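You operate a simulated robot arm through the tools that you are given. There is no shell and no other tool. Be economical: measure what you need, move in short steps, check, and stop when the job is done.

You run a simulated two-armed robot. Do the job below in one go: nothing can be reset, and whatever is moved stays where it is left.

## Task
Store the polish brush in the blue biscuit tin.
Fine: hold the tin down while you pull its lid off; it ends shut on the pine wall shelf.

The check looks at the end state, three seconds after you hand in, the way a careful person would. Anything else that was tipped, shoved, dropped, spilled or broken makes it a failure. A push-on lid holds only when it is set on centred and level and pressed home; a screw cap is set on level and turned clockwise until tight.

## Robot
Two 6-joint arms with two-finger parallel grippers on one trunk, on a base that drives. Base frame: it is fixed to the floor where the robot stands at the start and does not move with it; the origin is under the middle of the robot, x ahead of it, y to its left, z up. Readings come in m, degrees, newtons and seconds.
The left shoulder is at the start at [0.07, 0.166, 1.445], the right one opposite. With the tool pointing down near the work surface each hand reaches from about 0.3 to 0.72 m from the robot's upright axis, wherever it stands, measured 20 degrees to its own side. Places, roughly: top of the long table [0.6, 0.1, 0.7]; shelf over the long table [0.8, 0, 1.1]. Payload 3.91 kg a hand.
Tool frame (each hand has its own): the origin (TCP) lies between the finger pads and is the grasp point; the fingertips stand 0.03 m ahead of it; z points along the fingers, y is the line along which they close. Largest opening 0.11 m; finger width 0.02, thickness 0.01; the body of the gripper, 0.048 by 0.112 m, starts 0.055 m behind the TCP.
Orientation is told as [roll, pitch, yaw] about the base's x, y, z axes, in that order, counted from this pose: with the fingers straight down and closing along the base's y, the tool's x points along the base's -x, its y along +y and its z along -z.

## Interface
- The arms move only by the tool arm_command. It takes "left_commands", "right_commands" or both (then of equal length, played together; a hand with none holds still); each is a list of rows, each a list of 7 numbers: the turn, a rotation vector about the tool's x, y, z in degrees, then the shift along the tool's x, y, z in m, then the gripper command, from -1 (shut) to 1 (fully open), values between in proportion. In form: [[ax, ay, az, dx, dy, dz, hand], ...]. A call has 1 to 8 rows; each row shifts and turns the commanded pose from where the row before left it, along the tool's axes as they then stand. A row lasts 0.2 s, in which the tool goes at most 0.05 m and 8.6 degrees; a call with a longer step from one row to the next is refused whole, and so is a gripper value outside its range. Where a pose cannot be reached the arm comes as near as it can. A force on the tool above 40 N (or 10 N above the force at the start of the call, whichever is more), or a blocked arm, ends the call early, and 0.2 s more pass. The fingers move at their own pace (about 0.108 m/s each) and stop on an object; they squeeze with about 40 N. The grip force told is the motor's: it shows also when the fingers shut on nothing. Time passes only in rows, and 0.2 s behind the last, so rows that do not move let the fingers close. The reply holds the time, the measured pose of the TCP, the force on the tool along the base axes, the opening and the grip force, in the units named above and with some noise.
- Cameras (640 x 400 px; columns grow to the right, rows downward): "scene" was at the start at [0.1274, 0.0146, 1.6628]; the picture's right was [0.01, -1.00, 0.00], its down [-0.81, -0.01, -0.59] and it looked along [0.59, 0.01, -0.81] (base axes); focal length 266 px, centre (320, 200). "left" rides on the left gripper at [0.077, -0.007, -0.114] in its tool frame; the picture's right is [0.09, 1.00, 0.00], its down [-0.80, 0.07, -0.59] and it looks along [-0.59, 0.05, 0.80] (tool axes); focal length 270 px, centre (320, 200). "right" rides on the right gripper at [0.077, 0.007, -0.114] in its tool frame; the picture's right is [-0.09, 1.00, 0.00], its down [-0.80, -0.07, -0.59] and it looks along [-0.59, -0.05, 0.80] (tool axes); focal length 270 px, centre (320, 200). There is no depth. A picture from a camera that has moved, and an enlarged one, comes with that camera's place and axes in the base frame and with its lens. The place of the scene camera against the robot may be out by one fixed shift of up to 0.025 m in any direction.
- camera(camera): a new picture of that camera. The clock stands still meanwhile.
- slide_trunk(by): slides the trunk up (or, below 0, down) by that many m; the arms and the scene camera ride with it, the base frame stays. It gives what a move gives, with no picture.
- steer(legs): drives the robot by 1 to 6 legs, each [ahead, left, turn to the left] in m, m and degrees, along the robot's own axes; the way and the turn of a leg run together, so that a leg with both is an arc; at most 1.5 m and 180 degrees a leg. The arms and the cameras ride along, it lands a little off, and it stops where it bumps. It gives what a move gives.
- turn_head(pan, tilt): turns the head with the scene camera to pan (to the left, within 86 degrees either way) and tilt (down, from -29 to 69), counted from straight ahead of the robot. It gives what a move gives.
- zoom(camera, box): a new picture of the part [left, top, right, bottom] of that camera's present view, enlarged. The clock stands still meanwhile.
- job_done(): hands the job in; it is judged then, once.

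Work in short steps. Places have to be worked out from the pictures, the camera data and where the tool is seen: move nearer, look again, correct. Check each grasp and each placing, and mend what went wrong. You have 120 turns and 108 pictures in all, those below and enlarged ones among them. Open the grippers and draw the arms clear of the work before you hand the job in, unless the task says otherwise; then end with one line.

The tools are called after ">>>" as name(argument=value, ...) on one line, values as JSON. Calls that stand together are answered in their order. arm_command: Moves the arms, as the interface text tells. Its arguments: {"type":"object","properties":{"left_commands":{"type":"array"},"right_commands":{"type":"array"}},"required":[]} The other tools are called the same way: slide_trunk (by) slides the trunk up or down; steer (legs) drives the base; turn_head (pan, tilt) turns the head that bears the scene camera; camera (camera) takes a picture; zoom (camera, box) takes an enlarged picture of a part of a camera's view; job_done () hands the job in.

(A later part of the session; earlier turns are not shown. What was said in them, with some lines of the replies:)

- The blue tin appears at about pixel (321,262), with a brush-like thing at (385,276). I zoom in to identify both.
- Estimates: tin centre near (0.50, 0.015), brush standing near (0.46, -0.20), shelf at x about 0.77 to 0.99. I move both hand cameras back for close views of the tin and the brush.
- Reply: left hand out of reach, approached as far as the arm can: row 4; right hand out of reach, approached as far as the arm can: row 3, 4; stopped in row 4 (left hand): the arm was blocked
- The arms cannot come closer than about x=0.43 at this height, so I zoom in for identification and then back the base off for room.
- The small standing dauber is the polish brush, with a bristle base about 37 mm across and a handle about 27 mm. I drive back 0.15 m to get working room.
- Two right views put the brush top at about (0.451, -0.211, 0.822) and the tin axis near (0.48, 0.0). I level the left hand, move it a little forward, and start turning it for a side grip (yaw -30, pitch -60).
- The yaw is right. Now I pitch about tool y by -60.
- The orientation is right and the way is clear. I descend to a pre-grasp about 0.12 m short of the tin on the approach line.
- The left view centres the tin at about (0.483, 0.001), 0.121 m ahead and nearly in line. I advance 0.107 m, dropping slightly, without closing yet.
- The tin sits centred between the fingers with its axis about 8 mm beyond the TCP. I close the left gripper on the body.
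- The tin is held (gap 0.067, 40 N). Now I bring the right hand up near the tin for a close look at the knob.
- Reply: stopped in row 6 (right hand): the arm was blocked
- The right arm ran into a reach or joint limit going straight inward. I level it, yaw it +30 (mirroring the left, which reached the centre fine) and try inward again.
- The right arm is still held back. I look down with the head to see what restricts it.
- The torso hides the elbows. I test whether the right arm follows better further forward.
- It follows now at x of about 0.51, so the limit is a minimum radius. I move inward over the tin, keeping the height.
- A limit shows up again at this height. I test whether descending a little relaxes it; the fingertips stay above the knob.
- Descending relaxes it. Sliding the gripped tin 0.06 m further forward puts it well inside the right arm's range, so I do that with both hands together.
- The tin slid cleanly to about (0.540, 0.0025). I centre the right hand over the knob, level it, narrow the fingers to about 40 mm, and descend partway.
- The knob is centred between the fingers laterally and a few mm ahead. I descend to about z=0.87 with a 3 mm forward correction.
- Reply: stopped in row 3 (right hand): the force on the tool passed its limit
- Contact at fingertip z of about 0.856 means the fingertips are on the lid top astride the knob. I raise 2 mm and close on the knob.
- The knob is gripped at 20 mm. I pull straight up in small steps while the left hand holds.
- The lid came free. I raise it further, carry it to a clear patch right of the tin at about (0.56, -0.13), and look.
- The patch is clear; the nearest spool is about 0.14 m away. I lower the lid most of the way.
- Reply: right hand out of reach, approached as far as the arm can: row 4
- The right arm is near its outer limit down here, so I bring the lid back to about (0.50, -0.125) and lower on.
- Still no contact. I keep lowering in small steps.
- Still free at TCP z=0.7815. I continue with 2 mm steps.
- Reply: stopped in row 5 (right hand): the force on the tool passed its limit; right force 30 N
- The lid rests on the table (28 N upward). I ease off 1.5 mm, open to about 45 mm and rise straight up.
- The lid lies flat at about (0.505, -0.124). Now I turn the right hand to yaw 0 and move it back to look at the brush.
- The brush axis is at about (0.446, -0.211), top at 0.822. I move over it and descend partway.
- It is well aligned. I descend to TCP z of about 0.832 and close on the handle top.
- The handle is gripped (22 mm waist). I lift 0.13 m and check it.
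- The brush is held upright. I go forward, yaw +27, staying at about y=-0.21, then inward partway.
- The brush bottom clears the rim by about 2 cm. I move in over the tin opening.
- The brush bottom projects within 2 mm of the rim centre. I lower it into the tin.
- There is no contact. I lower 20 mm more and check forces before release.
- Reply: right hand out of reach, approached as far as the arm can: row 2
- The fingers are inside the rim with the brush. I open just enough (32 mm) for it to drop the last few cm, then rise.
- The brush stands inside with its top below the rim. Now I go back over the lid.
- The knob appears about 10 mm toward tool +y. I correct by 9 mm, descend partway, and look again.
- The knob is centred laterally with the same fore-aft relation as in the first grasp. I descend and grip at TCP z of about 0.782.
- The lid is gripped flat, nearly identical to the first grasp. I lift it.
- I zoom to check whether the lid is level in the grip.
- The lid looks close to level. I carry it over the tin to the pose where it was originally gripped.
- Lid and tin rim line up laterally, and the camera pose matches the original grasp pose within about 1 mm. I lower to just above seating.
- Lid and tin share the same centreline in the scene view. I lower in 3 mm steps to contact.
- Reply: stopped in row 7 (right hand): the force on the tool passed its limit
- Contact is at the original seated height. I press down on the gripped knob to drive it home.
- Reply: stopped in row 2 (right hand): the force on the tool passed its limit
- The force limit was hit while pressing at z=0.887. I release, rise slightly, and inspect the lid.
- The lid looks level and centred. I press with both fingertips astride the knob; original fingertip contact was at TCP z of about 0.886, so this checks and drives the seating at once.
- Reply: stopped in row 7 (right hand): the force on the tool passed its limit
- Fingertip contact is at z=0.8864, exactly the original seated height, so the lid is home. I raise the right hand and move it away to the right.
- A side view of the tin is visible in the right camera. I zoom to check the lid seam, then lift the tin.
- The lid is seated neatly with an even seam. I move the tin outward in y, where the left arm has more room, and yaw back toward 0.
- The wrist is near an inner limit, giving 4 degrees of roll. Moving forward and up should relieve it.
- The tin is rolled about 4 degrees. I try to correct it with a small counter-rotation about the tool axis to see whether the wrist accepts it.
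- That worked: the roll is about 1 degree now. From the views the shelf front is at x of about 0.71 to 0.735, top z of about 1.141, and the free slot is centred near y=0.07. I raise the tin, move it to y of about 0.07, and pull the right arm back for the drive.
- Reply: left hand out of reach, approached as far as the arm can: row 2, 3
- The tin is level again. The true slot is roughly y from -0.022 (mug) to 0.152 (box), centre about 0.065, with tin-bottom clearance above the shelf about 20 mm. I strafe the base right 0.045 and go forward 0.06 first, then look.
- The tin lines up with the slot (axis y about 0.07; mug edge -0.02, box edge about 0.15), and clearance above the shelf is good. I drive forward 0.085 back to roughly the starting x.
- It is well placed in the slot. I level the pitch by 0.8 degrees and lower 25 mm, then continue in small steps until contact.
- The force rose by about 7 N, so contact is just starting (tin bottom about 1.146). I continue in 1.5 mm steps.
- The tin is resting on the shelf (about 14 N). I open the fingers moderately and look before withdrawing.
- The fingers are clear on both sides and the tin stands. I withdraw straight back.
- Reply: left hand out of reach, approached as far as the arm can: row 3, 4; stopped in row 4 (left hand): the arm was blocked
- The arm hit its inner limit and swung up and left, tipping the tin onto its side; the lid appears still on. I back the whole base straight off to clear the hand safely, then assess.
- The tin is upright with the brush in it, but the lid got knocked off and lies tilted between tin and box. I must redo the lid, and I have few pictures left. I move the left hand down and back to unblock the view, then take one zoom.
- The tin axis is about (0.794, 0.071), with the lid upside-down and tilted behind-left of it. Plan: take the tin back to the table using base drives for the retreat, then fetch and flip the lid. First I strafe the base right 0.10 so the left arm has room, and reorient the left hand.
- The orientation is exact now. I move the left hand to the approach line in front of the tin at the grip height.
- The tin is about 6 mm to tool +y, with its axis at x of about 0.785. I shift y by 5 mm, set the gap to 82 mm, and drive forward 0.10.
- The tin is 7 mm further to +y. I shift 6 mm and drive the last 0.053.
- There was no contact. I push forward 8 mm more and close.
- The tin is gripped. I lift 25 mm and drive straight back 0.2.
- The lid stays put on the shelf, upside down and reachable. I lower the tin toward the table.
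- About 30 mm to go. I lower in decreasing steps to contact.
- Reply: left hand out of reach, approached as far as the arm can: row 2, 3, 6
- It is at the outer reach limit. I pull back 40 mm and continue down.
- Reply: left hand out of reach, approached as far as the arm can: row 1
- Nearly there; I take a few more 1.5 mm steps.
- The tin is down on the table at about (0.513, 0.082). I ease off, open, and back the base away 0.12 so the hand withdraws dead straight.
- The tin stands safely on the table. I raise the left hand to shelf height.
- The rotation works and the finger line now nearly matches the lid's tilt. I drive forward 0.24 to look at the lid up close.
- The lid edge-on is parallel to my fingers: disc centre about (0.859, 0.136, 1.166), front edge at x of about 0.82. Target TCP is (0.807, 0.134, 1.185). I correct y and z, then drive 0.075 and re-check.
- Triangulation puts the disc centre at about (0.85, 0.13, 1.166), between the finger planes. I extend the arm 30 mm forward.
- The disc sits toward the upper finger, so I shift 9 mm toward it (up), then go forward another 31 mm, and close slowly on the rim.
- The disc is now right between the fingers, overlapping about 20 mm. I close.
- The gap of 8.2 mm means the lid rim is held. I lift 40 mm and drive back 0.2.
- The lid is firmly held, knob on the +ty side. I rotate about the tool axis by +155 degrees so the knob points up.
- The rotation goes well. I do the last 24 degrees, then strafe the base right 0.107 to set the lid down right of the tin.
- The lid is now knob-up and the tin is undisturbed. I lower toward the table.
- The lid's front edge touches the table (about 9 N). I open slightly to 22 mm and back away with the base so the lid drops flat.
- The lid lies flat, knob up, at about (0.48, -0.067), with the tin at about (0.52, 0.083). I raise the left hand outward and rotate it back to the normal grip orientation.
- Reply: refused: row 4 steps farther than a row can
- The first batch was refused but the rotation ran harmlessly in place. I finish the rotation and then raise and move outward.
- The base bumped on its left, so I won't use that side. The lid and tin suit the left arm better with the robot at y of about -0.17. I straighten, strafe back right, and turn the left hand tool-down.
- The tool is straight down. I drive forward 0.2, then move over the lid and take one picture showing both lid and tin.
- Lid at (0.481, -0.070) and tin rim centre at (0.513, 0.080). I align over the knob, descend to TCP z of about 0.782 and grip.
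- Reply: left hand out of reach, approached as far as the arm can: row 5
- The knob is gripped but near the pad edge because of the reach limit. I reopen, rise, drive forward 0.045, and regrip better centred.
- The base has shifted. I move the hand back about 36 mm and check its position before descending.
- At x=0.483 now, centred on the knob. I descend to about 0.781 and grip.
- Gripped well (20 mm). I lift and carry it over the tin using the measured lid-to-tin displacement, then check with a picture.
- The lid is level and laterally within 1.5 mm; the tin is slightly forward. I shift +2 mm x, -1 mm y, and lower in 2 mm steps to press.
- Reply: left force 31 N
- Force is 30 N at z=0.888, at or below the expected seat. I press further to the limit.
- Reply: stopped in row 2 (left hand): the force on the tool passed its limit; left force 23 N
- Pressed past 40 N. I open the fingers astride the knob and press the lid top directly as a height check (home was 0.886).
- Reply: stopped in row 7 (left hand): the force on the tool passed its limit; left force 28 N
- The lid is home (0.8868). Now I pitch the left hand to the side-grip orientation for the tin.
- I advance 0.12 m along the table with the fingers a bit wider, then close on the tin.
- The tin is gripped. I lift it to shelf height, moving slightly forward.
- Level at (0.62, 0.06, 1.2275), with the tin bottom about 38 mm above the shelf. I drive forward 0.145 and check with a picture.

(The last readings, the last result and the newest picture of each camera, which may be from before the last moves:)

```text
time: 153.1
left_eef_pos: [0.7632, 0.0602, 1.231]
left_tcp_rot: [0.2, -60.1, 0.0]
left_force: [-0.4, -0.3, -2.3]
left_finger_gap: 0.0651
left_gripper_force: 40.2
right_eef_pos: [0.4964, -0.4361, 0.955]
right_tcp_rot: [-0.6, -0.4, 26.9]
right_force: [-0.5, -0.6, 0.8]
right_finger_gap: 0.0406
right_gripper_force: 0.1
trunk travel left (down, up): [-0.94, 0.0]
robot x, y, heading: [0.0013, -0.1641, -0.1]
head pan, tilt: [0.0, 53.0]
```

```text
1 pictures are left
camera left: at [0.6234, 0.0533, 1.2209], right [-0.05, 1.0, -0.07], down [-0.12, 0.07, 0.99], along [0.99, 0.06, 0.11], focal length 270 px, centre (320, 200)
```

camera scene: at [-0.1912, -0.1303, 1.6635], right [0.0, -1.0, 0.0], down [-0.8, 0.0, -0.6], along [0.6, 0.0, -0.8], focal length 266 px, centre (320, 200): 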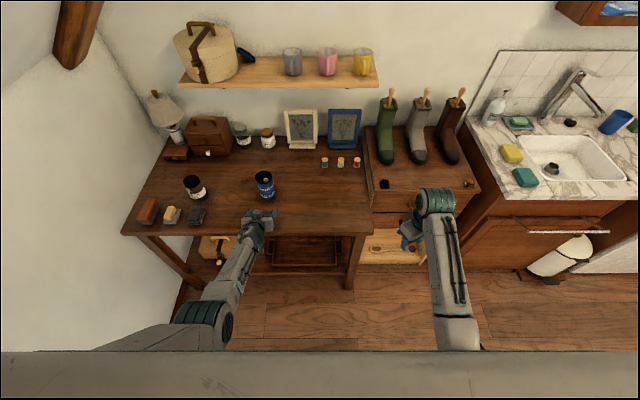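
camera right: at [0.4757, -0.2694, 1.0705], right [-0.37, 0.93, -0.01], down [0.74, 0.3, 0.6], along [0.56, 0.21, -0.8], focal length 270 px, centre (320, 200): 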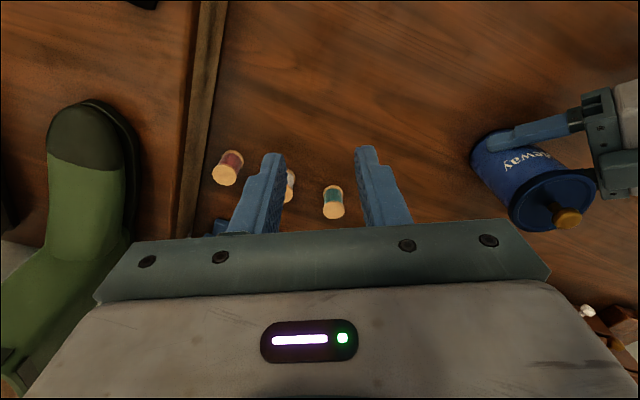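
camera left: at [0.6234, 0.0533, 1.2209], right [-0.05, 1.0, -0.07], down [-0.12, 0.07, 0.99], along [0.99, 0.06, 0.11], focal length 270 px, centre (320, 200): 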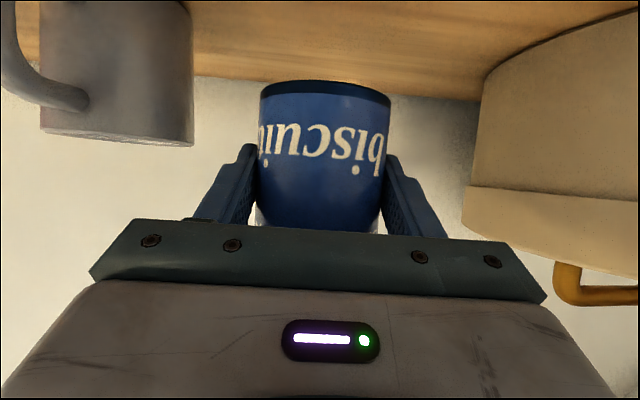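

There is good clearance to mug and box. I go forward 15 mm and lower 34 mm, then small steps to contact.

>>> arm_command(left_commands=[[0, 0, 0, 0.0076, 0, 0.0102, -1], [0, 0, 0, 0.0076, 0, 0.0102, -1], [0, 0, 0, 0.0072, 0, 0.01, -1], [0, 0, 0, 0, 0, 0, -1], [0, 0, 0, 0.0013, 0, 0.00075, -1], [0, 0, 0, 0.0013, 0, 0.00075, -1], [0, 0, 0, 0.0013, 0, 0.00075, -1], [0, 0, 0, 0, 0, 0, -1]])

```text
time: 154.8
left_eef_pos: [0.7799, 0.0603, 1.1897]
left_tcp_rot: [0.3, -60.0, -0.1]
left_force: [0.2, 1.3, -1.4]
left_finger_gap: 0.0654
left_gripper_force: 40.1
right_eef_pos: [0.499, -0.4373, 0.9539]
right_tcp_rot: [-0.5, -0.3, 26.9]
right_force: [-1.1, -0.2, -0.4]
right_finger_gap: 0.0401
right_gripper_force: 0.1
trunk travel left (down, up): [-0.94, 0.0]
robot x, y, heading: [0.0033, -0.1653, -0.1]
head pan, tilt: [0.0, 53.0]
```

Contact should be imminent, so I continue with 1 mm steps.

>>> arm_command(left_commands=[[0, 0, 0, 0.00087, 0, 0.0005, -1], [0, 0, 0, 0.00087, 0, 0.0005, -1], [0, 0, 0, 0.00087, 0, 0.0005, -1], [0, 0, 0, 0.00087, 0, 0.0005, -1], [0, 0, 0, 0.00087, 0, 0.0005, -1], [0, 0, 0, 0, 0, 0, -1]])

```text
time: 156.2
left_eef_pos: [0.7798, 0.061, 1.1873]
left_tcp_rot: [0.3, -60.2, -0.1]
left_force: [3.3, 0.4, 7.3]
left_finger_gap: 0.0655
left_gripper_force: 40.2
right_eef_pos: [0.4996, -0.4355, 0.9547]
right_tcp_rot: [-0.5, -0.3, 26.8]
right_force: [0.0, -0.5, 0.8]
right_finger_gap: 0.0399
right_gripper_force: 0.0
trunk travel left (down, up): [-0.94, 0.0]
robot x, y, heading: [0.0035, -0.1671, -0.0]
head pan, tilt: [0.0, 53.0]
```

The tin is on the shelf (contact about 10 N). I open gently and back straight out with the base only.

>>> arm_command(left_commands=[[0, 0, 0, 0, 0, 0, 0.2], [0, 0, 0, 0, 0, 0, 0.3], [0, 0, 0, 0, 0, 0, 0.5], [0, 0, 0, 0, 0, 0, 0.55], [0, 0, 0, 0, 0, 0, 0.55]])

>>> steer(legs=[[-0.25, 0, 0]])

>>> camera(camera="left")

```text
time: 157.4
left_eef_pos: [0.7807, 0.0598, 1.1845]
left_tcp_rot: [0.4, -60.0, 0.0]
left_force: [-0.4, 0.1, 0.6]
left_finger_gap: 0.0851
left_gripper_force: 0.0
right_eef_pos: [0.5003, -0.4365, 0.9538]
right_tcp_rot: [-0.5, -0.3, 26.9]
right_force: [0.0, 0.0, -0.9]
right_finger_gap: 0.0405
right_gripper_force: 0.1
trunk travel left (down, up): [-0.94, 0.0]
robot x, y, heading: [-0.0008, -0.1634, 0.0]
head pan, tilt: [0.0, 53.0]
```

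```text
time: 159.3
left_eef_pos: [0.5302, 0.0619, 1.182]
left_tcp_rot: [0.3, -59.8, 0.1]
left_force: [1.2, -0.2, -0.1]
left_finger_gap: 0.0851
left_gripper_force: 0.1
right_eef_pos: [0.2501, -0.4367, 0.954]
right_tcp_rot: [-0.5, -0.3, 27.0]
right_force: [0.2, 0.3, 0.4]
right_finger_gap: 0.0402
right_gripper_force: 0.0
trunk travel left (down, up): [-0.94, 0.0]
robot x, y, heading: [-0.2513, -0.1679, 0.1]
head pan, tilt: [0.0, 53.0]
```

```text
0 pictures are left
camera left: at [0.3912, 0.0542, 1.1739], right [-0.05, 1.0, -0.07], down [-0.11, 0.07, 0.99], along [0.99, 0.06, 0.11], focal length 270 px, centre (320, 200)
```

left: 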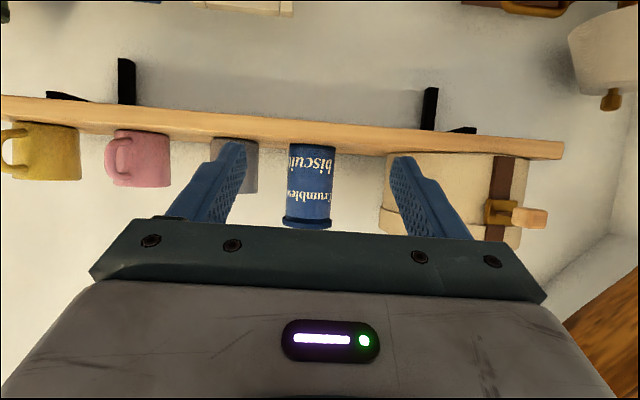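

The tin stands upright on the shelf with its lid on, and mugs and box are undisturbed. I open both grippers fully in place and hand in.

>>> arm_command(left_commands=[[0, 0, 0, 0, 0, 0, 1], [0, 0, 0, 0, 0, 0, 1], [0, 0, 0, 0, 0, 0, 1]], right_commands=[[0, 0, 0, 0, 0, 0, 1], [0, 0, 0, 0, 0, 0, 1], [0, 0, 0, 0, 0, 0, 1]])

>>> job_done()

```text
time: 160.1
left_eef_pos: [0.5264, 0.061, 1.1856]
left_tcp_rot: [0.3, -60.1, -0.1]
left_force: [0.3, -0.2, 0.0]
left_finger_gap: 0.1102
left_gripper_force: 0.2
right_eef_pos: [0.2477, -0.4364, 0.9551]
right_tcp_rot: [-0.7, -0.3, 27.1]
right_force: [0.8, 0.1, 0.3]
right_finger_gap: 0.1101
right_gripper_force: 0.0
trunk travel left (down, up): [-0.94, 0.0]
robot x, y, heading: [-0.2471, -0.1668, 0.1]
head pan, tilt: [0.0, 53.0]
```

```text
The job is handed in.
```

The polish brush is in the blue biscuit tin, and the tin stands shut on the pine wall shelf; along the way the arm knocked the lid off on the shelf, so I took the tin back to the table, refitted and pressed the lid home, and set it up again.
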